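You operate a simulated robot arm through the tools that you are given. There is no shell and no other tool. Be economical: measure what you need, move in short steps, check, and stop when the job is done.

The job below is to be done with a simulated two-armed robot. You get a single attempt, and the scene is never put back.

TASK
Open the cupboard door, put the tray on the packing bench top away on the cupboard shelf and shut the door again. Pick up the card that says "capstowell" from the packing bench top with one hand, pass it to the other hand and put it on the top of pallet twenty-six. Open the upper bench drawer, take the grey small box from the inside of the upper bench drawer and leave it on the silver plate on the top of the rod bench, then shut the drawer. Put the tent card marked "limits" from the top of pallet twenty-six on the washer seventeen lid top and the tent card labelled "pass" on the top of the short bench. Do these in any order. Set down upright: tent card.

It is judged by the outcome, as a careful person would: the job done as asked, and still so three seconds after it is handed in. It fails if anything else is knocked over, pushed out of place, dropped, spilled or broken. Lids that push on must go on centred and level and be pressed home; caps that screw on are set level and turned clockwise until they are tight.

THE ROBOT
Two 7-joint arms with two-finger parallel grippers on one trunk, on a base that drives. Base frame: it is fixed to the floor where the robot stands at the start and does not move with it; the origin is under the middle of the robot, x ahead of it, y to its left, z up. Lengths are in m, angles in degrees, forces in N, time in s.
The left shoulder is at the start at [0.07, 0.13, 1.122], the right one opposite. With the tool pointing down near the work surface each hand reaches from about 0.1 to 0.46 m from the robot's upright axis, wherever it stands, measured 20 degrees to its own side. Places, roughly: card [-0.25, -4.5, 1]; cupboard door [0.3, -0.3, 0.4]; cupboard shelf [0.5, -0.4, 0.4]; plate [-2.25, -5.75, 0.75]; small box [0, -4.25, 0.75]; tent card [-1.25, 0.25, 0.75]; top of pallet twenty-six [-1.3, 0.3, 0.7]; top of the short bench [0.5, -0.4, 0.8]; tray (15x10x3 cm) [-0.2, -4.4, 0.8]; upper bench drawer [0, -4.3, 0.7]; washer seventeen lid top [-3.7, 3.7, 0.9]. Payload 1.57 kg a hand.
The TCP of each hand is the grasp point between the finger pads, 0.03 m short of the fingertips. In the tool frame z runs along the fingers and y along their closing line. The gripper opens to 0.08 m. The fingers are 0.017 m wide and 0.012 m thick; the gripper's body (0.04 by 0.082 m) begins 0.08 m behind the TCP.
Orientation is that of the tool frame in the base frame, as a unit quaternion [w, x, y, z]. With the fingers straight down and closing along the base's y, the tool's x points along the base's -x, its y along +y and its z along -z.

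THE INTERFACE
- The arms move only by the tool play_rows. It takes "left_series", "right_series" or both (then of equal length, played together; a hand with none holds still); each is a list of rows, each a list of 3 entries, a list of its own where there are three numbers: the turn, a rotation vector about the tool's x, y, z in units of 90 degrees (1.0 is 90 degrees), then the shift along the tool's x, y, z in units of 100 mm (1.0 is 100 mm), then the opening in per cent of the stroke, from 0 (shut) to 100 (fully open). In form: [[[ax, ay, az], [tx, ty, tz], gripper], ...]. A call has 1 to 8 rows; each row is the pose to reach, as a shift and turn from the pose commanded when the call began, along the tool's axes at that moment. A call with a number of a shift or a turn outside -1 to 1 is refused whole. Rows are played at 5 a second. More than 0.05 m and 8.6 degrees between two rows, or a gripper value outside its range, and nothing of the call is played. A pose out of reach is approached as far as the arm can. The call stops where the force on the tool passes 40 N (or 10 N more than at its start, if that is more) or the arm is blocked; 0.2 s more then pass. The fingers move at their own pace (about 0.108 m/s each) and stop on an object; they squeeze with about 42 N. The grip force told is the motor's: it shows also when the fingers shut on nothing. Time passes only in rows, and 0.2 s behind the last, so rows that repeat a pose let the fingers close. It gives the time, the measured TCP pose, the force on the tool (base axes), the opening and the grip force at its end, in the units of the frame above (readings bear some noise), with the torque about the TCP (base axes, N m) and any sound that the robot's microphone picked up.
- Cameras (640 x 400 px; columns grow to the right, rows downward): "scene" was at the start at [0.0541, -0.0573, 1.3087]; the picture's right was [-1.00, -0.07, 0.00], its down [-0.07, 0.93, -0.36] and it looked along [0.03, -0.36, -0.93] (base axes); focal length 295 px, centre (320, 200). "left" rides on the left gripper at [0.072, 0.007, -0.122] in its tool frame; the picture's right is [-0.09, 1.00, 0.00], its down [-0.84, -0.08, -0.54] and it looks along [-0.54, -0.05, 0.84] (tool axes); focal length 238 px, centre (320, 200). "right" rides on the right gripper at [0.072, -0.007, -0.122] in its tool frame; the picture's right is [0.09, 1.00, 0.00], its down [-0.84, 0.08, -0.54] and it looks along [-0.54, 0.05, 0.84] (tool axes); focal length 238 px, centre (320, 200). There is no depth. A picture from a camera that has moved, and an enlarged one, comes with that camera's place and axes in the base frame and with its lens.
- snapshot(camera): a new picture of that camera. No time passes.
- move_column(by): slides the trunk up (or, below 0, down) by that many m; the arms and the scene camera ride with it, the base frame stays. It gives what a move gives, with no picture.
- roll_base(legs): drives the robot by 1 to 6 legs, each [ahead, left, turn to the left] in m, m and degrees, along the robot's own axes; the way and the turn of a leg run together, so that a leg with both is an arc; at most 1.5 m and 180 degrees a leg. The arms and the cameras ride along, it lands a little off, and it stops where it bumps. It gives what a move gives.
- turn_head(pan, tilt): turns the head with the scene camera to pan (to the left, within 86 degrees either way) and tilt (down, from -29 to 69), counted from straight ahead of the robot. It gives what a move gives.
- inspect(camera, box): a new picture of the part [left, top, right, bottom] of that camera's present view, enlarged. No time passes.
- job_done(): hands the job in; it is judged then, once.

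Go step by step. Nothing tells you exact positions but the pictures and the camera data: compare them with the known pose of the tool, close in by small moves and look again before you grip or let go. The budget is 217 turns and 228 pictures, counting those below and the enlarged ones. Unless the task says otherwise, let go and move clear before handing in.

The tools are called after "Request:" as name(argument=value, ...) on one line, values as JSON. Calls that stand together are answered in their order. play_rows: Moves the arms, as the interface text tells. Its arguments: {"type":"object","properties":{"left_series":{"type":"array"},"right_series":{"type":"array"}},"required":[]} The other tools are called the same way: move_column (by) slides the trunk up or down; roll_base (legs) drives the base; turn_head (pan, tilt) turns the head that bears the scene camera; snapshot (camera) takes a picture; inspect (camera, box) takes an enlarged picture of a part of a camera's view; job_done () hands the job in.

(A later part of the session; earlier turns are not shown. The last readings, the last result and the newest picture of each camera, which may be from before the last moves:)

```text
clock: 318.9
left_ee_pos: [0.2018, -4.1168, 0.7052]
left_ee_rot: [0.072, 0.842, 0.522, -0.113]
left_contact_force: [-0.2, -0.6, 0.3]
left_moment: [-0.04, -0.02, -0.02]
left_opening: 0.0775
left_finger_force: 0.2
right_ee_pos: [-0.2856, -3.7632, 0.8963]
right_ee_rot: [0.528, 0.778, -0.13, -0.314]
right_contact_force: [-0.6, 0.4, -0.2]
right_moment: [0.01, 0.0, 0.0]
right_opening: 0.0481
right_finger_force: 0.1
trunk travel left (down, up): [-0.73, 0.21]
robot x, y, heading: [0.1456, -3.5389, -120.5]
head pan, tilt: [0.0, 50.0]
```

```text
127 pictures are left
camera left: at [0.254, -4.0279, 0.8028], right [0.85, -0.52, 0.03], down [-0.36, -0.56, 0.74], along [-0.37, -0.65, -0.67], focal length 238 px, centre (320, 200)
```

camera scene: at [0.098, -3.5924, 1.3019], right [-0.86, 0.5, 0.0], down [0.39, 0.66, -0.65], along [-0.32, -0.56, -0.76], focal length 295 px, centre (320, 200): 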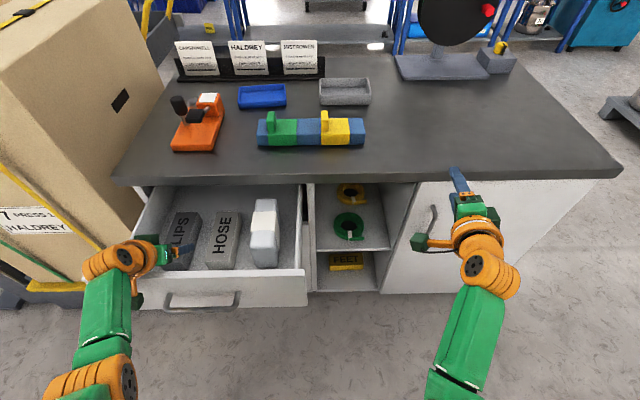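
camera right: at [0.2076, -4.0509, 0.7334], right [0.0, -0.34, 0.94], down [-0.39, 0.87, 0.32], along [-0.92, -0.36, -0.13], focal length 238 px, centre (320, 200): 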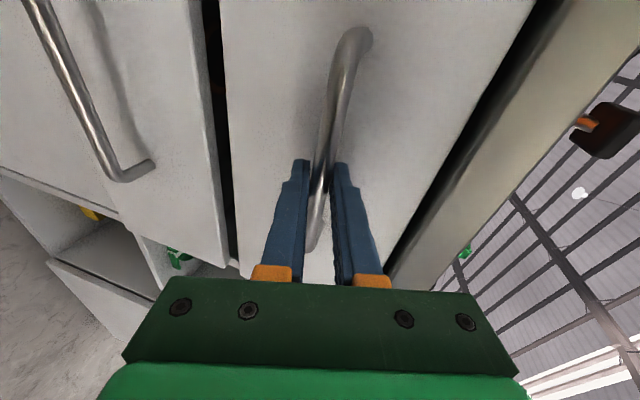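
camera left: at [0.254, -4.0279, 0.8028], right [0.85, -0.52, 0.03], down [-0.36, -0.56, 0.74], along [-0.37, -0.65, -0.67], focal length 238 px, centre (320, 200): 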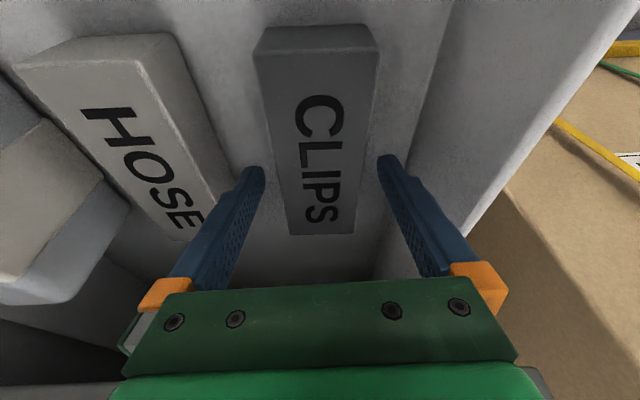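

Box is centred between the fingers. I lower 4.5 cm more and grip.

Request:
move_column(by=-0.045)

Request:
play_rows(left_series=[[[0, 0, 0], [0, 0, 0], 0], [[0, 0, 0], [0, 0, 0], 0], [[0, 0, 0], [0, 0, 0], 0]])

Request:
snapshot(camera="left")

```text
clock: 319.9
left_ee_pos: [0.2006, -4.1189, 0.6684]
left_ee_rot: [0.078, 0.84, 0.522, -0.121]
left_contact_force: [-0.3, -2.6, 32.9]
left_moment: [0.57, 1.22, -0.37]
left_opening: 0.0773
left_finger_force: 0.1
right_ee_pos: [-0.2849, -3.7582, 0.8517]
right_ee_rot: [0.529, 0.777, -0.132, -0.315]
right_contact_force: [-0.4, 0.0, 0.3]
right_moment: [0.04, -0.01, -0.06]
right_opening: 0.0481
right_finger_force: 0.0
trunk travel left (down, up): [-0.685, 0.255]
robot x, y, heading: [0.1436, -3.5418, -120.1]
head pan, tilt: [0.0, 50.0]
stopped: the force on the tool passed its limit at 43 N (the readings are from after the stop); the commanded pose is now the measured one
```

```text
clock: 320.7
left_ee_pos: [0.199, -4.1146, 0.669]
left_ee_rot: [0.079, 0.841, 0.522, -0.119]
left_contact_force: [-11.2, 5.6, 33.6]
left_moment: [0.69, 1.36, -0.04]
left_opening: 0.0597
left_finger_force: 42.1
right_ee_pos: [-0.2864, -3.7545, 0.8515]
right_ee_rot: [0.531, 0.776, -0.135, -0.313]
right_contact_force: [-0.4, 0.1, 0.7]
right_moment: [-0.01, -0.02, 0.04]
right_opening: 0.0478
right_finger_force: 0.1
trunk travel left (down, up): [-0.685, 0.255]
robot x, y, heading: [0.1463, -3.5391, -120.5]
head pan, tilt: [0.0, 50.0]
```

```text
126 pictures are left
camera left: at [0.2511, -4.0228, 0.7653], right [0.85, -0.52, 0.04], down [-0.36, -0.55, 0.75], along [-0.37, -0.66, -0.66], focal length 238 px, centre (320, 200)
```

left: 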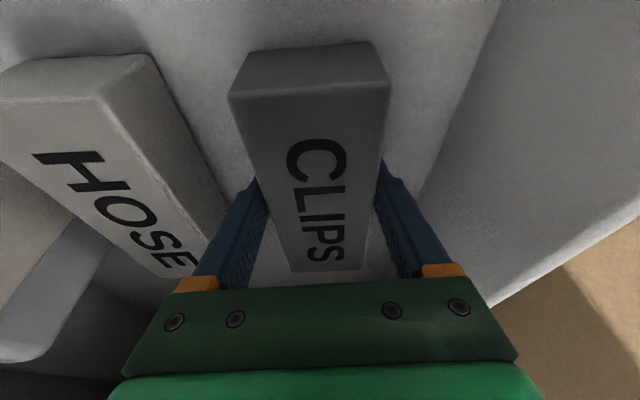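

Gripped. The box's far end is under the bench edge, so I lift a little, back up, then lift fully.

Request:
move_column(by=0.06)

Request:
roll_base(legs=[[-0.075, 0, 0]])

Request:
snapshot(camera="left")

Request:
snapshot(camera="scene")

```text
clock: 321.7
left_ee_pos: [0.2029, -4.119, 0.723]
left_ee_rot: [0.073, 0.841, 0.523, -0.115]
left_contact_force: [0.0, -0.6, -0.8]
left_moment: [0.02, 0.0, 0.03]
left_opening: 0.0596
left_finger_force: 42.0
right_ee_pos: [-0.2856, -3.7636, 0.9099]
right_ee_rot: [0.526, 0.779, -0.131, -0.315]
right_contact_force: [0.2, 0.3, 0.0]
right_moment: [-0.01, -0.01, -0.05]
right_opening: 0.0478
right_finger_force: 0.0
trunk travel left (down, up): [-0.745, 0.195]
robot x, y, heading: [0.148, -3.539, -120.2]
head pan, tilt: [0.0, 50.0]
```

```text
clock: 322.7
left_ee_pos: [0.2385, -4.0543, 0.7216]
left_ee_rot: [0.073, 0.842, 0.522, -0.116]
left_contact_force: [0.4, 0.8, -1.9]
left_moment: [0.01, -0.03, 0.01]
left_opening: 0.0599
left_finger_force: 42.5
right_ee_pos: [-0.2478, -3.6987, 0.9097]
right_ee_rot: [0.527, 0.779, -0.132, -0.315]
right_contact_force: [0.0, -0.4, -0.4]
right_moment: [-0.01, -0.03, 0.0]
right_opening: 0.0481
right_finger_force: 0.0
trunk travel left (down, up): [-0.745, 0.195]
robot x, y, heading: [0.1835, -3.4713, -120.4]
head pan, tilt: [0.0, 50.0]
```

```text
125 pictures are left
camera left: at [0.2907, -3.9656, 0.8185], right [0.85, -0.52, 0.03], down [-0.36, -0.56, 0.75], along [-0.37, -0.65, -0.66], focal length 238 px, centre (320, 200)
```

left: 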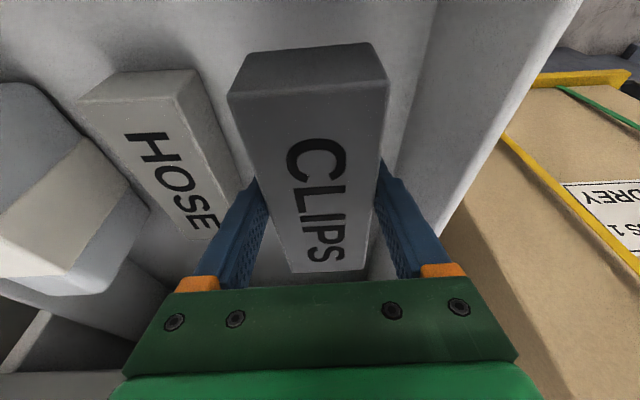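

```text
124 pictures are left
camera scene: at [0.1189, -3.5864, 1.3158], right [-0.86, 0.51, 0.0], down [0.39, 0.66, -0.64], along [-0.32, -0.55, -0.77], focal length 295 px, centre (320, 200)
```

scene: 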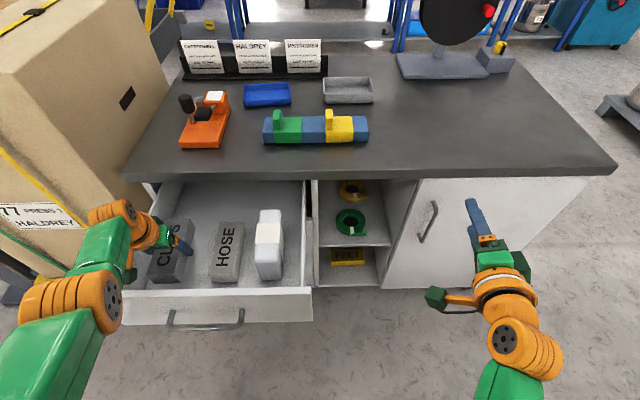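

The box is clear of the bench edge. I raise it, back off and drive around the bench's right end toward the rod bench; the drawer will be shut when I return with free hands.

Request:
move_column(by=0.19)

Request:
roll_base(legs=[[-0.1, 0, 0], [0, -1.35, 0]])

Request:
turn_head(pan=0, tilt=20)

Request:
snapshot(camera="scene")

```text
clock: 324.8
left_ee_pos: [0.2393, -4.0545, 0.9124]
left_ee_rot: [0.074, 0.842, 0.522, -0.116]
left_contact_force: [-0.5, 0.3, -1.9]
left_moment: [-0.02, -0.01, 0.01]
left_opening: 0.0593
left_finger_force: 42.0
right_ee_pos: [-0.2467, -3.6973, 1.0994]
right_ee_rot: [0.527, 0.778, -0.131, -0.316]
right_contact_force: [-0.8, -0.2, -0.8]
right_moment: [0.0, 0.0, 0.0]
right_opening: 0.0482
right_finger_force: 0.1
trunk travel left (down, up): [-0.935, 0.005]
robot x, y, heading: [0.1832, -3.4718, -120.2]
head pan, tilt: [0.0, 50.0]
```

```text
clock: 330.4
left_ee_pos: [-0.5621, -3.4585, 0.9152]
left_ee_rot: [0.074, 0.842, 0.521, -0.122]
left_contact_force: [0.6, 1.5, -0.4]
left_moment: [-0.05, 0.01, 0.02]
left_opening: 0.0594
left_finger_force: 41.5
right_ee_pos: [-1.0455, -3.0998, 1.104]
right_ee_rot: [0.53, 0.775, -0.13, -0.319]
right_contact_force: [-0.2, -0.4, 0.1]
right_moment: [-0.01, 0.01, 0.01]
right_opening: 0.048
right_finger_force: 0.0
trunk travel left (down, up): [-0.935, 0.005]
robot x, y, heading: [-0.6218, -2.8834, -120.4]
head pan, tilt: [0.0, 50.0]
stopped in leg 2: the robot was blocked; the commanded pose is now the measured one
```

```text
clock: 331.3
left_ee_pos: [-0.5702, -3.4656, 0.9111]
left_ee_rot: [0.073, 0.843, 0.521, -0.116]
left_contact_force: [-1.1, -0.6, -1.1]
left_moment: [0.03, -0.03, -0.03]
left_opening: 0.0595
left_finger_force: 42.0
right_ee_pos: [-1.0549, -3.106, 1.1009]
right_ee_rot: [0.526, 0.779, -0.131, -0.316]
right_contact_force: [-0.4, 0.2, 0.2]
right_moment: [0.02, 0.0, 0.02]
right_opening: 0.048
right_finger_force: 0.0
trunk travel left (down, up): [-0.935, 0.005]
robot x, y, heading: [-0.6217, -2.8813, -120.4]
head pan, tilt: [0.0, 20.0]
```

```text
123 pictures are left
camera scene: at [-0.6966, -3.0094, 1.5513], right [-0.86, 0.51, 0.0], down [0.18, 0.3, -0.94], along [-0.48, -0.81, -0.34], focal length 295 px, centre (320, 200)
```

scene: 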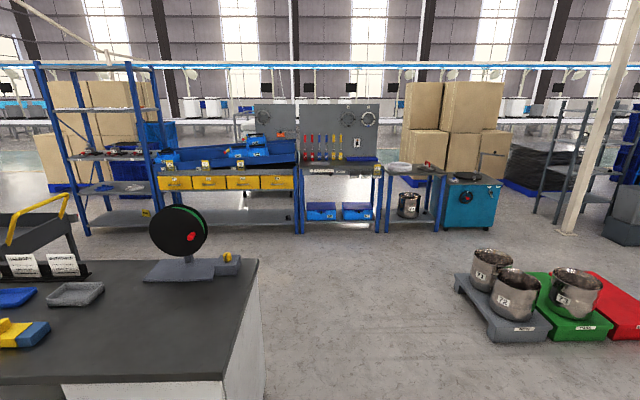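

I was stopped sideways by something on my right; I go forward a bit, then right, then forward past the bench.

Request:
turn_head(pan=-80, tilt=30)

Request:
snapshot(camera="scene")

```text
clock: 332.8
left_ee_pos: [-0.5692, -3.4638, 0.913]
left_ee_rot: [0.073, 0.843, 0.521, -0.116]
left_contact_force: [0.3, -0.4, -1.2]
left_moment: [0.06, -0.01, 0.0]
left_opening: 0.0598
left_finger_force: 41.9
right_ee_pos: [-1.053, -3.1052, 1.0998]
right_ee_rot: [0.527, 0.778, -0.131, -0.317]
right_contact_force: [0.6, -0.4, 0.7]
right_moment: [0.01, 0.0, -0.01]
right_opening: 0.0482
right_finger_force: 0.0
trunk travel left (down, up): [-0.935, 0.005]
robot x, y, heading: [-0.6251, -2.8853, -120.7]
head pan, tilt: [-80.0, 30.0]
```

```text
122 pictures are left
camera scene: at [-0.7321, -2.8962, 1.5356], right [0.35, 0.94, 0.0], down [0.47, -0.17, -0.87], along [-0.81, 0.3, -0.5], focal length 295 px, centre (320, 200)
```

scene: 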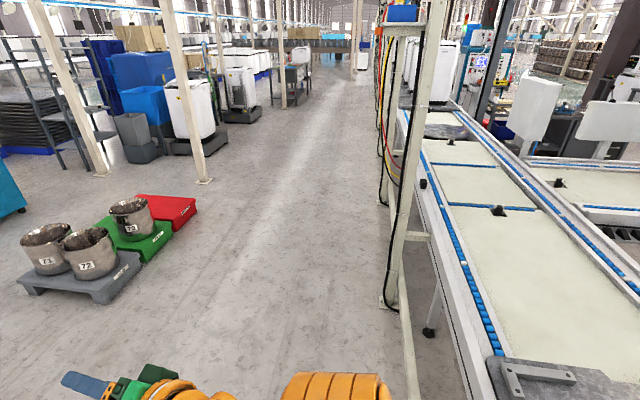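

The conveyor edge is just behind me on that side; I go forward 0.2 m first, then right.

Request:
roll_base(legs=[[0.2, 0, 0], [0, -0.4, 0.5], [1.4, 0, 0]])

Request:
turn_head(pan=15, tilt=30)

Request:
snapshot(camera="scene")

```text
clock: 343.1
left_ee_pos: [-1.706, -4.6419, 0.9127]
left_ee_rot: [0.073, 0.841, 0.524, -0.116]
left_contact_force: [-1.1, -0.1, -1.2]
left_moment: [0.0, 0.0, -0.01]
left_opening: 0.0594
left_finger_force: 42.1
right_ee_pos: [-2.1945, -4.2865, 1.0999]
right_ee_rot: [0.527, 0.779, -0.128, -0.314]
right_contact_force: [-0.8, 0.9, -0.1]
right_moment: [0.01, -0.01, -0.01]
right_opening: 0.0481
right_finger_force: 0.1
trunk travel left (down, up): [-0.935, 0.005]
robot x, y, heading: [-1.7639, -4.0589, -120.1]
head pan, tilt: [-80.0, 30.0]
```

```text
clock: 344.8
left_ee_pos: [-1.7068, -4.642, 0.9121]
left_ee_rot: [0.074, 0.841, 0.523, -0.116]
left_contact_force: [-0.1, -0.4, -1.6]
left_moment: [0.03, 0.01, 0.03]
left_opening: 0.0597
left_finger_force: 42.2
right_ee_pos: [-2.194, -4.2862, 1.1002]
right_ee_rot: [0.528, 0.779, -0.129, -0.315]
right_contact_force: [-0.7, 0.0, 0.2]
right_moment: [0.01, 0.02, -0.01]
right_opening: 0.0482
right_finger_force: 0.1
trunk travel left (down, up): [-0.935, 0.005]
robot x, y, heading: [-1.7668, -4.0596, -119.7]
head pan, tilt: [15.0, 30.0]
```

```text
121 pictures are left
camera scene: at [-1.813, -4.1936, 1.5356], right [-0.97, 0.26, 0.0], down [0.13, 0.48, -0.87], along [-0.23, -0.84, -0.5], focal length 295 px, centre (320, 200)
```

scene: 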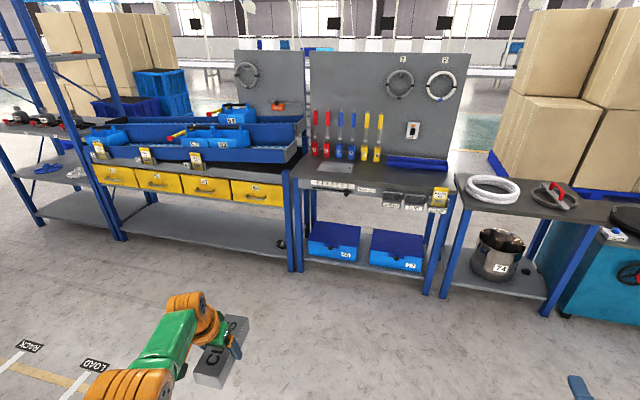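

Request:
inspect(camera="scene", box=[280, 130, 480, 250])

```text
3.20 times, centred on (380, 190) of scene
camera zoom: at [-1.813, -4.1936, 1.5356], right [-0.97, 0.26, 0.0], down [0.13, 0.48, -0.87], along [-0.23, -0.84, -0.5], focal length 945 px, centre (128, 232)
```

zoom: 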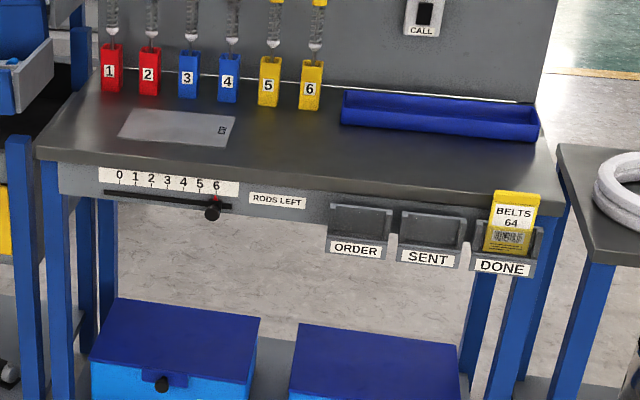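

The silver plate lies on the rod bench's front left, about a=0.86, b=-6.2. I drive up to it.

Request:
roll_base(legs=[[1.0, 0.02, -0.3]])

Request:
turn_head(pan=25, tilt=45)

Request:
snapshot(camera="scene")

Request:
snapshot(camera="left")

```text
clock: 349.9
left_ee_pos: [-2.1816, -5.5039, 0.9134]
left_ee_rot: [0.073, 0.84, 0.525, -0.116]
left_contact_force: [-0.3, -1.3, -1.2]
left_moment: [-0.01, 0.01, 0.01]
left_opening: 0.0594
left_finger_force: 41.5
right_ee_pos: [-2.6695, -5.1486, 1.1002]
right_ee_rot: [0.527, 0.779, -0.128, -0.314]
right_contact_force: [-0.5, 0.2, 0.2]
right_moment: [0.01, 0.01, -0.01]
right_opening: 0.0479
right_finger_force: 0.1
trunk travel left (down, up): [-0.935, 0.005]
robot x, y, heading: [-2.2387, -4.9222, -120.1]
head pan, tilt: [15.0, 30.0]
```

```text
clock: 350.7
left_ee_pos: [-2.1817, -5.5032, 0.9132]
left_ee_rot: [0.073, 0.84, 0.524, -0.116]
left_contact_force: [0.2, -0.5, -2.1]
left_moment: [0.03, -0.03, 0.02]
left_opening: 0.0594
left_finger_force: 42.0
right_ee_pos: [-2.6696, -5.1497, 1.1001]
right_ee_rot: [0.528, 0.779, -0.127, -0.314]
right_contact_force: [-0.1, -0.3, -0.5]
right_moment: [-0.02, 0.01, 0.0]
right_opening: 0.0479
right_finger_force: 0.1
trunk travel left (down, up): [-0.935, 0.005]
robot x, y, heading: [-2.2401, -4.9221, -119.8]
head pan, tilt: [25.0, 45.0]
```

```text
119 pictures are left
camera scene: at [-2.2726, -5.049, 1.513], right [-1.0, 0.09, 0.0], down [0.06, 0.7, -0.71], along [-0.06, -0.7, -0.71], focal length 295 px, centre (320, 200)
```

scene: 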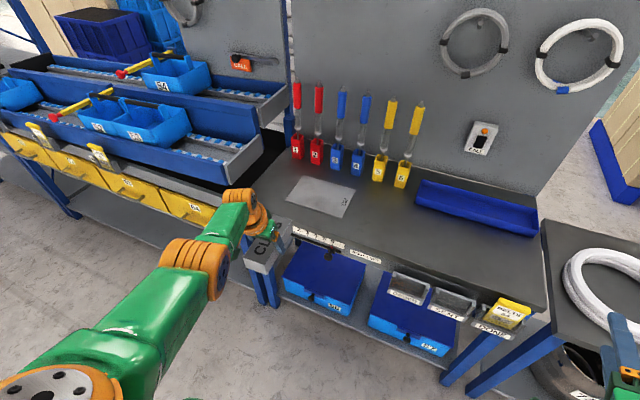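

```text
118 pictures are left
camera left: at [-2.1303, -5.4136, 1.0092], right [0.86, -0.52, 0.03], down [-0.36, -0.56, 0.75], along [-0.37, -0.65, -0.66], focal length 238 px, centre (320, 200)
```

left: 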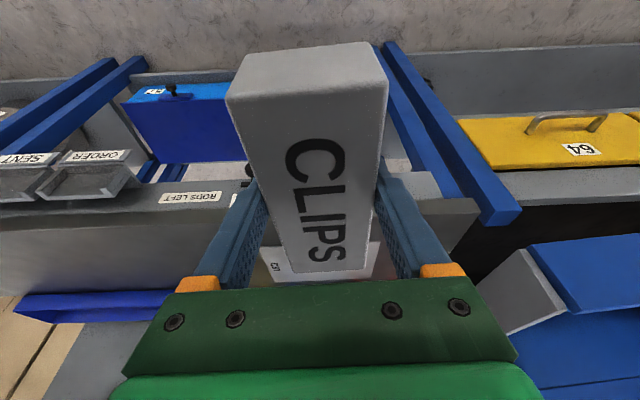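

Plate centre is about (-2.333, -5.735, 0.838). I drive the remaining 0.285 m to bring the box above it.

Request:
roll_base(legs=[[0.283, -0.015, 0]])

Request:
snapshot(camera="scene")

Request:
snapshot(camera="left")

```text
clock: 352.6
left_ee_pos: [-2.337, -5.7354, 0.914]
left_ee_rot: [0.074, 0.842, 0.522, -0.117]
left_contact_force: [0.4, -0.6, -1.2]
left_moment: [0.02, 0.01, -0.01]
left_opening: 0.0596
left_finger_force: 42.3
right_ee_pos: [-2.824, -5.3776, 1.1024]
right_ee_rot: [0.527, 0.778, -0.13, -0.317]
right_contact_force: [-0.7, 1.0, -0.2]
right_moment: [0.03, 0.01, 0.01]
right_opening: 0.0479
right_finger_force: 0.0
trunk travel left (down, up): [-0.935, 0.005]
robot x, y, heading: [-2.3915, -5.1556, -120.3]
head pan, tilt: [25.0, 45.0]
```

```text
117 pictures are left
camera scene: at [-2.4246, -5.2791, 1.5132], right [-1.0, 0.09, 0.0], down [0.07, 0.7, -0.71], along [-0.07, -0.7, -0.71], focal length 295 px, centre (320, 200)
```

scene: 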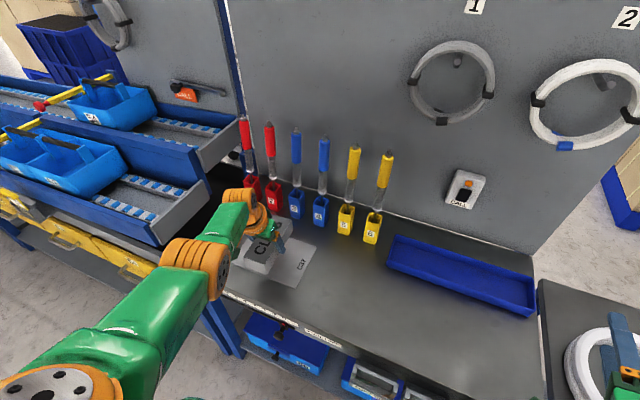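

```text
116 pictures are left
camera left: at [-2.2853, -5.6455, 1.0101], right [0.85, -0.52, 0.03], down [-0.36, -0.55, 0.75], along [-0.38, -0.65, -0.66], focal length 238 px, centre (320, 200)
```

left: 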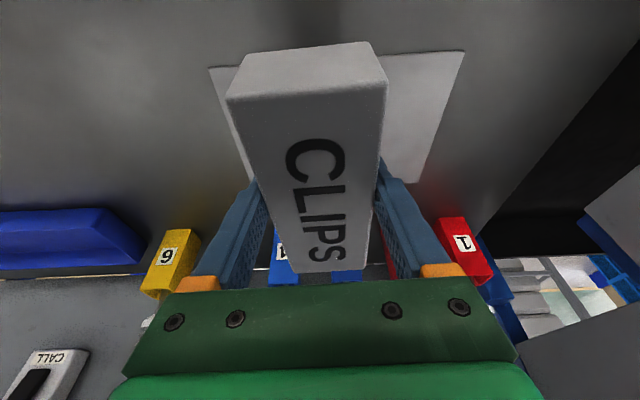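

Nearly centred. A small nudge forward, then lower with the trunk.

Request:
roll_base(legs=[[0.016, 0.005, 0]])

Request:
move_column(by=-0.035)

Request:
snapshot(camera="left")

Request:
inspect(camera="scene", box=[200, 190, 340, 310])

```text
clock: 353.4
left_ee_pos: [-2.3417, -5.7505, 0.9157]
left_ee_rot: [0.075, 0.841, 0.522, -0.117]
left_contact_force: [0.2, -0.4, -1.3]
left_moment: [-0.02, 0.0, -0.01]
left_opening: 0.0593
left_finger_force: 41.9
right_ee_pos: [-2.8281, -5.3925, 1.1012]
right_ee_rot: [0.528, 0.778, -0.13, -0.316]
right_contact_force: [0.3, -0.1, -0.7]
right_moment: [-0.01, 0.0, -0.01]
right_opening: 0.0481
right_finger_force: 0.0
trunk travel left (down, up): [-0.935, 0.005]
robot x, y, heading: [-2.3981, -5.169, -120.4]
head pan, tilt: [25.0, 45.0]
```

```text
clock: 354.2
left_ee_pos: [-2.3416, -5.7533, 0.8775]
left_ee_rot: [0.073, 0.842, 0.522, -0.116]
left_contact_force: [0.7, -1.0, -1.8]
left_moment: [0.03, -0.03, -0.01]
left_opening: 0.0594
left_finger_force: 42.2
right_ee_pos: [-2.829, -5.3939, 1.0638]
right_ee_rot: [0.527, 0.778, -0.131, -0.316]
right_contact_force: [-0.1, 1.2, -0.4]
right_moment: [-0.03, -0.02, 0.03]
right_opening: 0.048
right_finger_force: 0.0
trunk travel left (down, up): [-0.9, 0.04]
robot x, y, heading: [-2.3965, -5.1715, -120.3]
head pan, tilt: [25.0, 45.0]
```

```text
115 pictures are left
camera left: at [-2.2902, -5.6631, 0.9743], right [0.85, -0.52, 0.03], down [-0.36, -0.55, 0.75], along [-0.38, -0.65, -0.66], focal length 238 px, centre (320, 200)
```

left: 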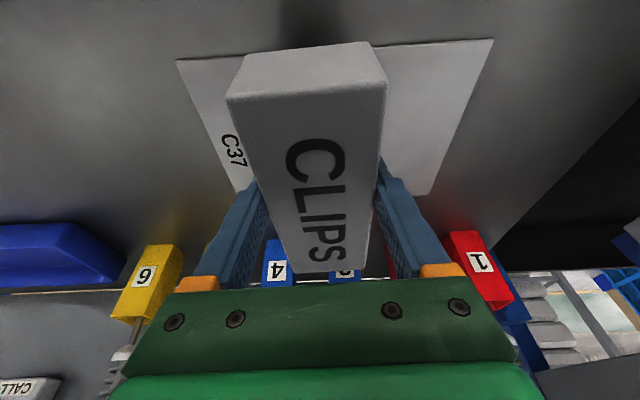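

```text
3.33 times, centred on (270, 250) of scene
camera zoom: at [-2.4301, -5.2976, 1.4779], right [-1.0, 0.09, 0.0], down [0.07, 0.7, -0.71], along [-0.07, -0.7, -0.71], focal length 985 px, centre (487, 33)
```

zoom: 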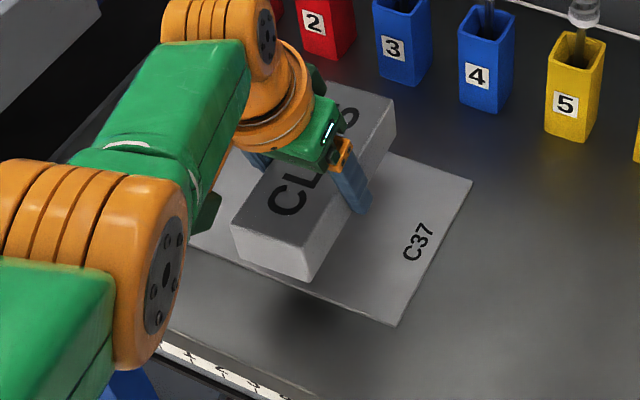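

Request:
move_column(by=-0.008)

Request:
move_column(by=-0.004)

```text
clock: 354.8
left_ee_pos: [-2.3421, -5.7528, 0.869]
left_ee_rot: [0.073, 0.842, 0.522, -0.117]
left_contact_force: [-1.1, 0.0, -1.4]
left_moment: [0.01, -0.01, -0.02]
left_opening: 0.0594
left_finger_force: 42.2
right_ee_pos: [-2.8286, -5.3974, 1.0576]
right_ee_rot: [0.526, 0.779, -0.131, -0.316]
right_contact_force: [0.2, 0.4, -0.6]
right_moment: [-0.01, -0.01, -0.02]
right_opening: 0.048
right_finger_force: 0.0
trunk travel left (down, up): [-0.892, 0.048]
robot x, y, heading: [-2.3966, -5.1721, -120.4]
head pan, tilt: [25.0, 45.0]
```

```text
clock: 355.3
left_ee_pos: [-2.3418, -5.7536, 0.8651]
left_ee_rot: [0.074, 0.842, 0.522, -0.116]
left_contact_force: [-1.0, 0.3, -0.9]
left_moment: [-0.02, 0.01, 0.03]
left_opening: 0.0595
left_finger_force: 41.9
right_ee_pos: [-2.828, -5.3969, 1.0528]
right_ee_rot: [0.526, 0.778, -0.131, -0.317]
right_contact_force: [0.1, 0.5, -1.0]
right_moment: [0.01, -0.02, -0.03]
right_opening: 0.0479
right_finger_force: 0.1
trunk travel left (down, up): [-0.888, 0.052]
robot x, y, heading: [-2.3962, -5.1691, -120.5]
head pan, tilt: [25.0, 45.0]
```

Request:
inspect(camera="scene", box=[200, 190, 340, 310])

Request:
move_column(by=-0.006)

```text
3.33 times, centred on (270, 250) of scene
camera zoom: at [-2.4302, -5.2983, 1.4659], right [-1.0, 0.09, 0.0], down [0.07, 0.7, -0.71], along [-0.07, -0.7, -0.71], focal length 985 px, centre (487, 33)
```

zoom: 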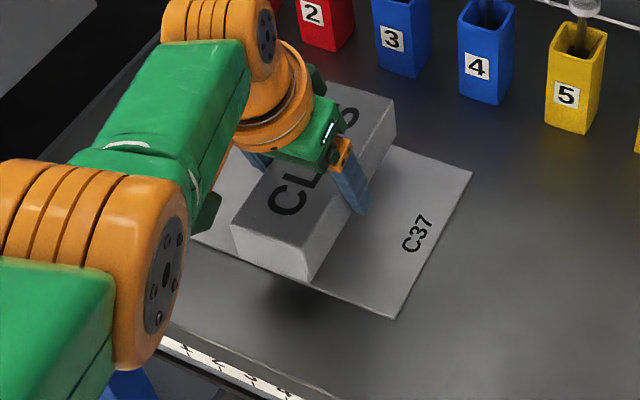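

```text
clock: 355.8
left_ee_pos: [-2.3406, -5.7532, 0.8596]
left_ee_rot: [0.074, 0.842, 0.522, -0.117]
left_contact_force: [0.8, 0.3, -2.1]
left_moment: [0.0, -0.03, 0.01]
left_opening: 0.0595
left_finger_force: 42.2
right_ee_pos: [-2.8287, -5.3961, 1.0479]
right_ee_rot: [0.526, 0.779, -0.131, -0.316]
right_contact_force: [0.1, 0.6, 0.2]
right_moment: [-0.01, -0.03, 0.01]
right_opening: 0.0479
right_finger_force: 0.1
trunk travel left (down, up): [-0.882, 0.058]
robot x, y, heading: [-2.3971, -5.1704, -120.3]
head pan, tilt: [25.0, 45.0]
```

Request:
move_column(by=-0.007)

Request:
move_column(by=-0.006)

Request:
inspect(camera="scene", box=[200, 190, 340, 310])

```text
clock: 356.4
left_ee_pos: [-2.3416, -5.7529, 0.8526]
left_ee_rot: [0.074, 0.842, 0.522, -0.117]
left_contact_force: [-0.2, 0.5, -1.3]
left_moment: [0.03, -0.01, 0.02]
left_opening: 0.0597
left_finger_force: 41.8
right_ee_pos: [-2.8286, -5.396, 1.041]
right_ee_rot: [0.526, 0.778, -0.131, -0.317]
right_contact_force: [0.1, -0.2, 0.1]
right_moment: [0.02, 0.01, -0.03]
right_opening: 0.048
right_finger_force: 0.1
trunk travel left (down, up): [-0.875, 0.065]
robot x, y, heading: [-2.3973, -5.1711, -120.4]
head pan, tilt: [25.0, 45.0]
```

```text
clock: 356.9
left_ee_pos: [-2.3426, -5.754, 0.8472]
left_ee_rot: [0.073, 0.842, 0.522, -0.116]
left_contact_force: [0.2, -0.2, -1.1]
left_moment: [0.01, -0.02, -0.01]
left_opening: 0.0596
left_finger_force: 42.0
right_ee_pos: [-2.8294, -5.3963, 1.0348]
right_ee_rot: [0.526, 0.779, -0.131, -0.316]
right_contact_force: [-0.2, 0.2, 0.3]
right_moment: [0.01, 0.0, -0.02]
right_opening: 0.0479
right_finger_force: 0.1
trunk travel left (down, up): [-0.869, 0.071]
robot x, y, heading: [-2.3942, -5.1694, -120.3]
head pan, tilt: [25.0, 45.0]
```

```text
3.33 times, centred on (270, 250) of scene
camera zoom: at [-2.4303, -5.2983, 1.4469], right [-1.0, 0.09, 0.0], down [0.07, 0.7, -0.71], along [-0.07, -0.7, -0.71], focal length 985 px, centre (487, 33)
```

zoom: 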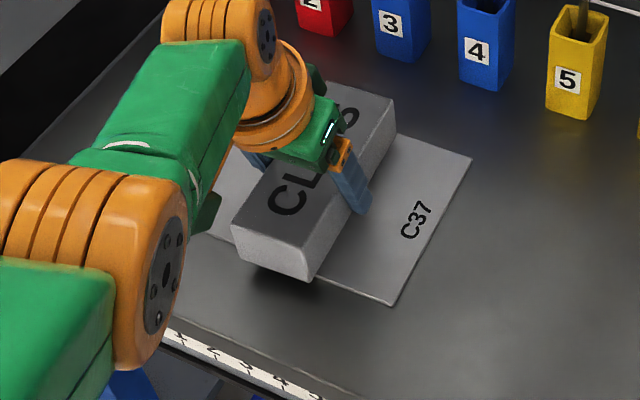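

The plate is a bit lower than estimated, so its centre is slightly further; I nudge forward and continue down.

Request:
roll_base(legs=[[0.016, 0, 0]])

Request:
move_column(by=-0.006)

Request:
inspect(camera="scene", box=[200, 190, 340, 310])

```text
clock: 357.7
left_ee_pos: [-2.3488, -5.7641, 0.8471]
left_ee_rot: [0.074, 0.842, 0.522, -0.117]
left_contact_force: [0.2, 0.6, -1.2]
left_moment: [0.0, 0.01, 0.01]
left_opening: 0.0595
left_finger_force: 41.6
right_ee_pos: [-2.8354, -5.4067, 1.0363]
right_ee_rot: [0.528, 0.777, -0.13, -0.317]
right_contact_force: [0.1, 0.1, 0.5]
right_moment: [-0.05, -0.03, -0.01]
right_opening: 0.048
right_finger_force: 0.1
trunk travel left (down, up): [-0.869, 0.071]
robot x, y, heading: [-2.4039, -5.1872, -120.3]
head pan, tilt: [25.0, 45.0]
```

```text
clock: 358.3
left_ee_pos: [-2.3503, -5.7658, 0.8393]
left_ee_rot: [0.073, 0.842, 0.522, -0.116]
left_contact_force: [0.1, -0.4, -1.1]
left_moment: [0.03, 0.0, -0.03]
left_opening: 0.0593
left_finger_force: 42.3
right_ee_pos: [-2.8372, -5.4093, 1.0285]
right_ee_rot: [0.527, 0.778, -0.131, -0.316]
right_contact_force: [0.5, -0.7, 0.0]
right_moment: [0.0, 0.0, -0.04]
right_opening: 0.0479
right_finger_force: 0.0
trunk travel left (down, up): [-0.863, 0.077]
robot x, y, heading: [-2.402, -5.187, -120.5]
head pan, tilt: [25.0, 45.0]
```

```text
3.33 times, centred on (270, 250) of scene
camera zoom: at [-2.4378, -5.3111, 1.441], right [-1.0, 0.09, 0.0], down [0.07, 0.7, -0.71], along [-0.07, -0.7, -0.71], focal length 985 px, centre (487, 33)
```

zoom: 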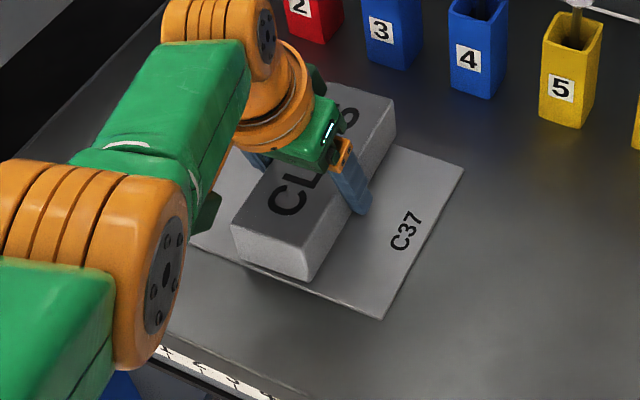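

Request:
move_column(by=-0.006)

Request:
move_column(by=-0.005)

Request:
inspect(camera="scene", box=[200, 190, 340, 310])

```text
clock: 358.8
left_ee_pos: [-2.3486, -5.7663, 0.8341]
left_ee_rot: [0.075, 0.841, 0.523, -0.117]
left_contact_force: [-0.5, 0.1, 2.7]
left_moment: [-0.14, 0.21, 0.03]
left_opening: 0.0595
left_finger_force: 42.6
right_ee_pos: [-2.8372, -5.4085, 1.0228]
right_ee_rot: [0.526, 0.778, -0.13, -0.317]
right_contact_force: [-0.5, -0.2, -0.5]
right_moment: [-0.02, 0.01, -0.03]
right_opening: 0.0482
right_finger_force: 0.1
trunk travel left (down, up): [-0.857, 0.083]
robot x, y, heading: [-2.4055, -5.1846, -120.3]
head pan, tilt: [25.0, 45.0]
```

```text
clock: 359.4
left_ee_pos: [-2.3505, -5.764, 0.8356]
left_ee_rot: [0.079, 0.841, 0.521, -0.121]
left_contact_force: [2.3, -12.2, 35.3]
left_moment: [1.11, 0.3, 0.0]
left_opening: 0.0594
left_finger_force: 42.4
right_ee_pos: [-2.8368, -5.4048, 1.0187]
right_ee_rot: [0.529, 0.777, -0.132, -0.315]
right_contact_force: [0.5, 0.1, 0.9]
right_moment: [-0.03, -0.03, -0.03]
right_opening: 0.0479
right_finger_force: 0.0
trunk travel left (down, up): [-0.852, 0.088]
robot x, y, heading: [-2.402, -5.187, -120.4]
head pan, tilt: [25.0, 45.0]
```

```text
3.33 times, centred on (270, 250) of scene
camera zoom: at [-2.4381, -5.3051, 1.4311], right [-1.0, 0.09, 0.0], down [0.07, 0.7, -0.71], along [-0.07, -0.71, -0.7], focal length 985 px, centre (487, 33)
```

zoom: 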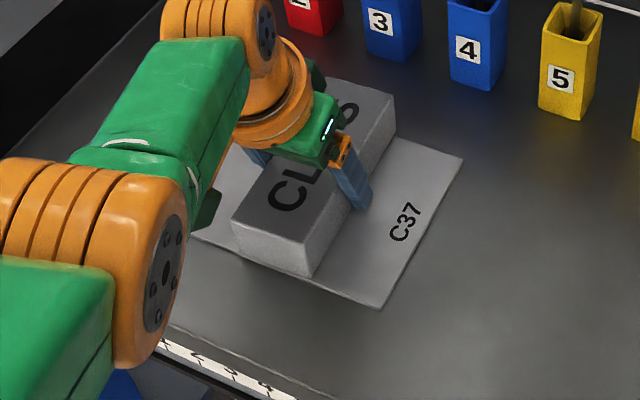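

Contact; the box rests on the plate. I relieve slightly, open and rise.

Request:
move_column(by=0.004)

Request:
play_rows(left_series=[[[0, 0, 0], [0, 0, 0], 80], [[0, 0, 0], [0, 0, 0], 90], [[0, 0, 0], [0, 0, 0], 97], [[0, 0, 0], [0, 0, 0], 97]])

Request:
move_column(by=0.085)

Request:
snapshot(camera="left")

```text
clock: 359.9
left_ee_pos: [-2.3503, -5.7643, 0.8347]
left_ee_rot: [0.075, 0.842, 0.522, -0.117]
left_contact_force: [0.0, -6.2, 18.2]
left_moment: [-0.52, 0.81, 0.39]
left_opening: 0.0598
left_finger_force: 42.2
right_ee_pos: [-2.8366, -5.4066, 1.0207]
right_ee_rot: [0.527, 0.778, -0.13, -0.317]
right_contact_force: [-0.7, 0.2, -0.5]
right_moment: [0.04, 0.03, 0.02]
right_opening: 0.0478
right_finger_force: 0.1
trunk travel left (down, up): [-0.856, 0.084]
robot x, y, heading: [-2.4056, -5.1856, -120.3]
head pan, tilt: [25.0, 45.0]
```

```text
clock: 360.9
left_ee_pos: [-2.3485, -5.7639, 0.8353]
left_ee_rot: [0.074, 0.841, 0.523, -0.117]
left_contact_force: [6.4, -0.9, 15.9]
left_moment: [0.26, 0.33, -0.05]
left_opening: 0.0724
left_finger_force: 0.1
right_ee_pos: [-2.8356, -5.4059, 1.0229]
right_ee_rot: [0.528, 0.777, -0.131, -0.317]
right_contact_force: [0.0, 0.2, 0.5]
right_moment: [-0.01, 0.02, -0.05]
right_opening: 0.0482
right_finger_force: 0.1
trunk travel left (down, up): [-0.856, 0.084]
robot x, y, heading: [-2.4053, -5.1827, -120.4]
head pan, tilt: [25.0, 45.0]
```

```text
clock: 362.1
left_ee_pos: [-2.3496, -5.7657, 0.9168]
left_ee_rot: [0.074, 0.841, 0.522, -0.116]
left_contact_force: [0.1, -0.4, 0.3]
left_moment: [0.0, 0.02, 0.02]
left_opening: 0.0776
left_finger_force: 0.1
right_ee_pos: [-2.8357, -5.4092, 1.1039]
right_ee_rot: [0.526, 0.778, -0.13, -0.316]
right_contact_force: [0.2, -0.5, -0.3]
right_moment: [-0.02, 0.0, -0.04]
right_opening: 0.0478
right_finger_force: 0.1
trunk travel left (down, up): [-0.94, 0.0]
robot x, y, heading: [-2.4078, -5.1847, -120.5]
head pan, tilt: [25.0, 45.0]
```

```text
109 pictures are left
camera left: at [-2.2983, -5.6767, 1.0142], right [0.85, -0.52, 0.03], down [-0.36, -0.55, 0.75], along [-0.38, -0.65, -0.66], focal length 238 px, centre (320, 200)
```

left: 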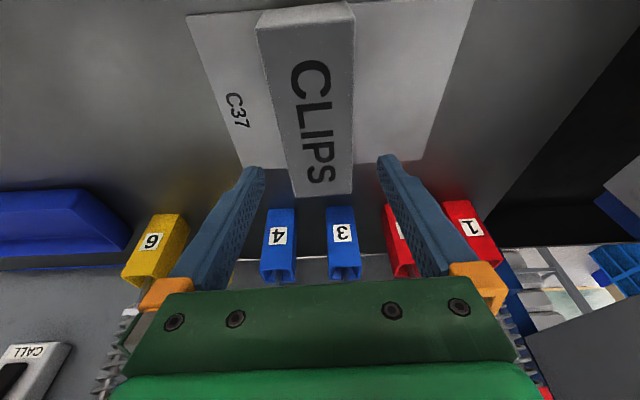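

The box sits on the plate. I back away and return to the packing bench to shut the drawer.

Request:
roll_base(legs=[[-1.4, 0, 0], [-1.33, 0, 0], [0, 1.4, 0]])

Request:
turn_head(pan=0, tilt=50)

Request:
snapshot(camera="scene")

```text
clock: 381.8
left_ee_pos: [0.2232, -4.0912, 0.9183]
left_ee_rot: [0.074, 0.839, 0.526, -0.115]
left_contact_force: [0.5, -0.4, 0.4]
left_moment: [0.01, -0.01, 0.01]
left_opening: 0.0779
left_finger_force: 0.0
right_ee_pos: [-0.2684, -3.7405, 1.1053]
right_ee_rot: [0.528, 0.779, -0.127, -0.314]
right_contact_force: [-0.2, 0.0, 0.2]
right_moment: [-0.02, 0.01, 0.0]
right_opening: 0.0481
right_finger_force: 0.0
trunk travel left (down, up): [-0.94, 0.0]
robot x, y, heading: [0.1626, -3.5161, -119.9]
head pan, tilt: [25.0, 45.0]
```

```text
clock: 382.7
left_ee_pos: [0.2237, -4.0935, 0.9169]
left_ee_rot: [0.074, 0.84, 0.525, -0.116]
left_contact_force: [-0.1, 0.4, 0.5]
left_moment: [0.01, 0.01, 0.0]
left_opening: 0.0777
left_finger_force: 0.0
right_ee_pos: [-0.2668, -3.7398, 1.106]
right_ee_rot: [0.528, 0.779, -0.127, -0.314]
right_contact_force: [-1.1, 0.0, -0.2]
right_moment: [0.0, 0.01, 0.02]
right_opening: 0.0481
right_finger_force: 0.2
trunk travel left (down, up): [-0.94, 0.0]
robot x, y, heading: [0.1641, -3.5091, -119.8]
head pan, tilt: [0.0, 50.0]
```

```text
108 pictures are left
camera scene: at [0.0999, -3.6244, 1.5108], right [-0.87, 0.5, 0.0], down [0.38, 0.66, -0.64], along [-0.32, -0.56, -0.77], focal length 295 px, centre (320, 200)
```

scene: 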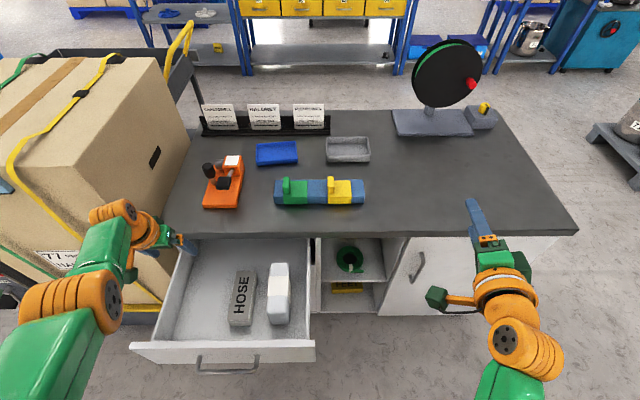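

HOSE and the other item stayed put. I back up, tilt the left hand forward with fingers closed and use it to push the drawer shut.

Request:
roll_base(legs=[[-0.25, -0.1, 0]])

Request:
play_rows(left_series=[[[0, -0.08, 0], [0, 0, 0], 0], [[0, -0.16, 0], [0, 0, 0], 0], [[0, -0.24, 0], [0, 0, 0], 0], [[0, -0.3, 0], [0, 0, 0], 0]])

Request:
move_column(by=-0.21)

Request:
snapshot(camera="scene")

Request:
snapshot(camera="left")

```text
clock: 384.6
left_ee_pos: [0.2546, -3.8315, 0.9162]
left_ee_rot: [0.073, 0.841, 0.523, -0.116]
left_contact_force: [0.3, 0.0, 0.5]
left_moment: [0.0, -0.03, -0.01]
left_opening: 0.0777
left_finger_force: 0.0
right_ee_pos: [-0.2338, -3.4757, 1.1042]
right_ee_rot: [0.525, 0.78, -0.13, -0.316]
right_contact_force: [0.0, -0.5, 0.0]
right_moment: [0.01, 0.01, -0.03]
right_opening: 0.0481
right_finger_force: 0.1
trunk travel left (down, up): [-0.94, 0.0]
robot x, y, heading: [0.1989, -3.2483, -120.3]
head pan, tilt: [0.0, 50.0]
```

```text
clock: 385.6
left_ee_pos: [0.2547, -3.8295, 0.9181]
left_ee_rot: [0.195, 0.79, 0.492, -0.311]
left_contact_force: [-0.2, 0.3, 0.3]
left_moment: [0.0, 0.0, 0.01]
left_opening: 0.0
left_finger_force: 21.6
right_ee_pos: [-0.2337, -3.4721, 1.1056]
right_ee_rot: [0.528, 0.778, -0.129, -0.315]
right_contact_force: [0.3, -0.8, 0.1]
right_moment: [-0.04, -0.01, 0.01]
right_opening: 0.0481
right_finger_force: 0.0
trunk travel left (down, up): [-0.94, 0.0]
robot x, y, heading: [0.1977, -3.2489, -120.5]
head pan, tilt: [0.0, 50.0]
```

```text
clock: 387.9
left_ee_pos: [0.2545, -3.8295, 0.7061]
left_ee_rot: [0.194, 0.791, 0.491, -0.309]
left_contact_force: [0.3, -0.2, 0.1]
left_moment: [-0.02, -0.01, -0.02]
left_opening: 0.0
left_finger_force: 21.0
right_ee_pos: [-0.2338, -3.4729, 0.8949]
right_ee_rot: [0.527, 0.779, -0.129, -0.315]
right_contact_force: [-0.2, 0.4, -1.0]
right_moment: [-0.01, -0.01, 0.0]
right_opening: 0.048
right_finger_force: 0.0
trunk travel left (down, up): [-0.73, 0.21]
robot x, y, heading: [0.1981, -3.2484, -120.4]
head pan, tilt: [0.0, 50.0]
```

```text
107 pictures are left
camera scene: at [0.1336, -3.3596, 1.3008], right [-0.86, 0.5, 0.0], down [0.39, 0.66, -0.64], along [-0.32, -0.56, -0.77], focal length 295 px, centre (320, 200)
```

scene: 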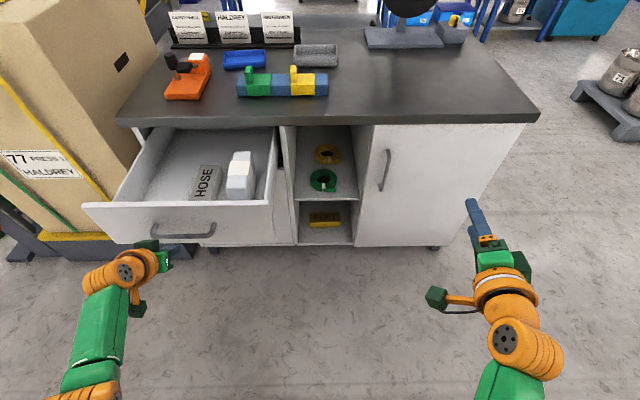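

```text
106 pictures are left
camera left: at [0.3209, -3.7094, 0.7467], right [0.86, -0.5, 0.06], down [-0.18, -0.19, 0.97], along [-0.47, -0.85, -0.25], focal length 238 px, centre (320, 200)
```

left: 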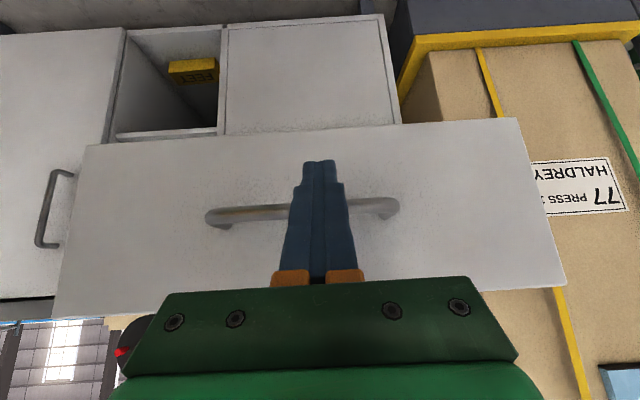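

The closed fingers are lined up with the drawer front's middle. I push by driving forward.

Request:
roll_base(legs=[[0.31, 0, 0]])

Request:
roll_base(legs=[[0.04, 0, 0]])

Request:
snapshot(camera="scene")

```text
clock: 390.0
left_ee_pos: [0.0978, -4.1001, 0.7067]
left_ee_rot: [0.195, 0.79, 0.493, -0.309]
left_contact_force: [0.4, -0.8, 0.6]
left_moment: [-0.02, 0.02, -0.02]
left_opening: 0.0
left_finger_force: 20.9
right_ee_pos: [-0.3898, -3.7447, 0.895]
right_ee_rot: [0.528, 0.778, -0.127, -0.315]
right_contact_force: [-0.1, -0.4, -0.5]
right_moment: [-0.03, -0.01, -0.01]
right_opening: 0.048
right_finger_force: 0.1
trunk travel left (down, up): [-0.73, 0.21]
robot x, y, heading: [0.0402, -3.5184, -120.0]
head pan, tilt: [0.0, 50.0]
```

```text
clock: 390.8
left_ee_pos: [0.0928, -4.1111, 0.6989]
left_ee_rot: [0.185, 0.795, 0.496, -0.298]
left_contact_force: [1.8, 0.7, -1.6]
left_moment: [-0.02, 0.05, 0.01]
left_opening: 0.0
left_finger_force: 21.2
right_ee_pos: [-0.3999, -3.7657, 0.8953]
right_ee_rot: [0.527, 0.779, -0.127, -0.314]
right_contact_force: [0.2, 0.3, -1.0]
right_moment: [0.03, 0.03, 0.01]
right_opening: 0.0479
right_finger_force: 0.2
trunk travel left (down, up): [-0.73, 0.21]
robot x, y, heading: [0.0296, -3.5387, -120.0]
head pan, tilt: [0.0, 50.0]
stopped in leg 1: the force on the tool passed its limit at 81 N (the readings are from after the stop); the commanded pose is now the measured one
```

```text
105 pictures are left
camera scene: at [-0.034, -3.65, 1.3008], right [-0.87, 0.5, 0.0], down [0.38, 0.66, -0.64], along [-0.32, -0.56, -0.77], focal length 295 px, centre (320, 200)
```

scene: 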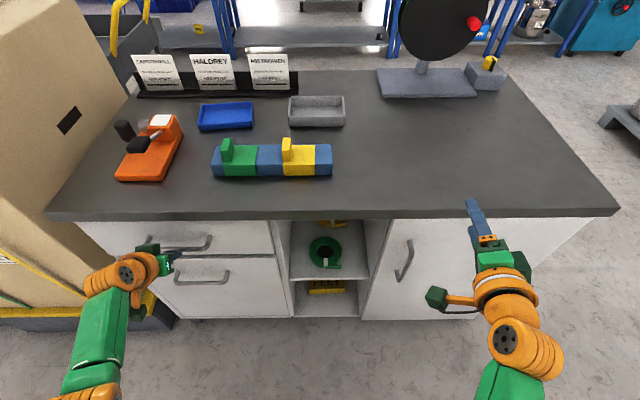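

Request:
roll_base(legs=[[-0.15, 0, 0]])

Request:
inspect(camera="scene", box=[60, 150, 340, 300])

```text
clock: 392.2
left_ee_pos: [0.1663, -3.9812, 0.6991]
left_ee_rot: [0.186, 0.794, 0.497, -0.297]
left_contact_force: [0.9, -0.5, 0.1]
left_moment: [0.02, 0.01, 0.0]
left_opening: 0.0002
left_finger_force: 21.4
right_ee_pos: [-0.3255, -3.6369, 0.8951]
right_ee_rot: [0.528, 0.779, -0.126, -0.314]
right_contact_force: [-0.4, -0.1, 0.6]
right_moment: [0.02, -0.01, -0.05]
right_opening: 0.0482
right_finger_force: 0.0
trunk travel left (down, up): [-0.73, 0.21]
robot x, y, heading: [0.0989, -3.4078, -119.8]
head pan, tilt: [0.0, 50.0]
```

```text
2.29 times, centred on (200, 225) of scene
camera zoom: at [0.04, -3.5207, 1.3006], right [-0.87, 0.5, 0.0], down [0.38, 0.66, -0.64], along [-0.32, -0.56, -0.77], focal length 675 px, centre (594, 143)
```

zoom: 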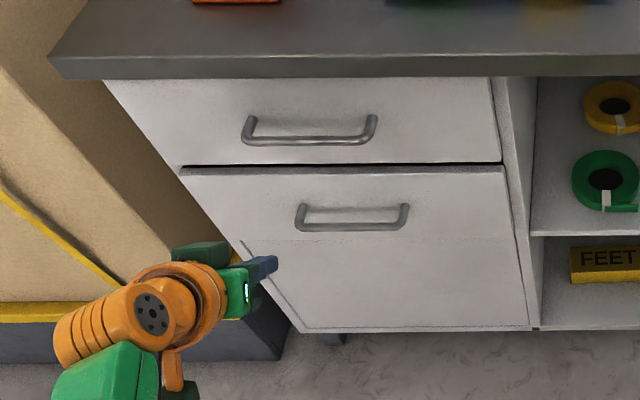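

The drawer is shut. Next the CAPSTOWELL card: it's best reached from behind the bench. I reset the right hand to point straight down with the fingers closing fore-and-aft.

Request:
play_rows(right_series=[[[0.081, 0.023, 0.011], [0.06, -0.15, 0.04], 60], [[0.162, 0.046, 0.022], [0.12, -0.3, 0.08], 60], [[0.243, 0.069, 0.033], [0.18, -0.45, 0.12], 60], [[0.324, 0.092, 0.044], [0.24, -0.6, 0.16], 60], [[0.405, 0.115, 0.055], [0.29, -0.72, 0.2], 60]], left_series=[[[0, 0.09, 0], [0.1, 0, 0], 60], [[0, 0.18, 0], [0.2, 0, 0], 60], [[0, 0.27, 0], [0.3, 0, 0], 60], [[0, 0.36, 0], [0.3, 0, 0], 60], [[0, 0.4, 0], [0.3, 0, 0], 60]])

Request:
play_rows(right_series=[[[0.081, 0.023, 0.011], [0, 0, 0], 60], [[0.162, 0.046, 0.022], [0, 0, 0], 60], [[0.243, 0.069, 0.033], [0, 0, 0], 60], [[0.324, 0.092, 0.044], [0, 0, 0], 60], [[0.405, 0.115, 0.055], [0, 0, 0], 60]])

```text
clock: 393.4
left_ee_pos: [0.1768, -3.947, 0.6864]
left_ee_rot: [0.023, 0.848, 0.528, -0.038]
left_contact_force: [-0.7, -0.3, 0.4]
left_moment: [-0.02, -0.01, 0.02]
left_opening: 0.0481
left_finger_force: 0.1
left hand out of reach, approached as far as the arm can: row 4, 5
right_ee_pos: [-0.3335, -3.625, 0.8123]
right_ee_rot: [0.266, 0.925, -0.203, -0.18]
right_contact_force: [0.1, 0.1, 0.0]
right_moment: [0.01, 0.01, 0.03]
right_opening: 0.048
right_finger_force: 0.1
trunk travel left (down, up): [-0.73, 0.21]
robot x, y, heading: [0.1017, -3.4062, -119.9]
head pan, tilt: [0.0, 50.0]
```

```text
clock: 394.6
left_ee_pos: [0.1763, -3.9456, 0.6844]
left_ee_rot: [0.023, 0.847, 0.529, -0.038]
left_contact_force: [0.5, -0.4, -0.3]
left_moment: [-0.02, -0.02, -0.01]
left_opening: 0.0478
left_finger_force: 0.0
right_ee_pos: [-0.3259, -3.6372, 0.8138]
right_ee_rot: [0.0, 0.966, -0.259, 0.001]
right_contact_force: [-0.2, 0.7, -0.8]
right_moment: [0.0, -0.01, 0.01]
right_opening: 0.048
right_finger_force: 0.0
trunk travel left (down, up): [-0.73, 0.21]
robot x, y, heading: [0.1003, -3.4092, -120.1]
head pan, tilt: [0.0, 50.0]
```

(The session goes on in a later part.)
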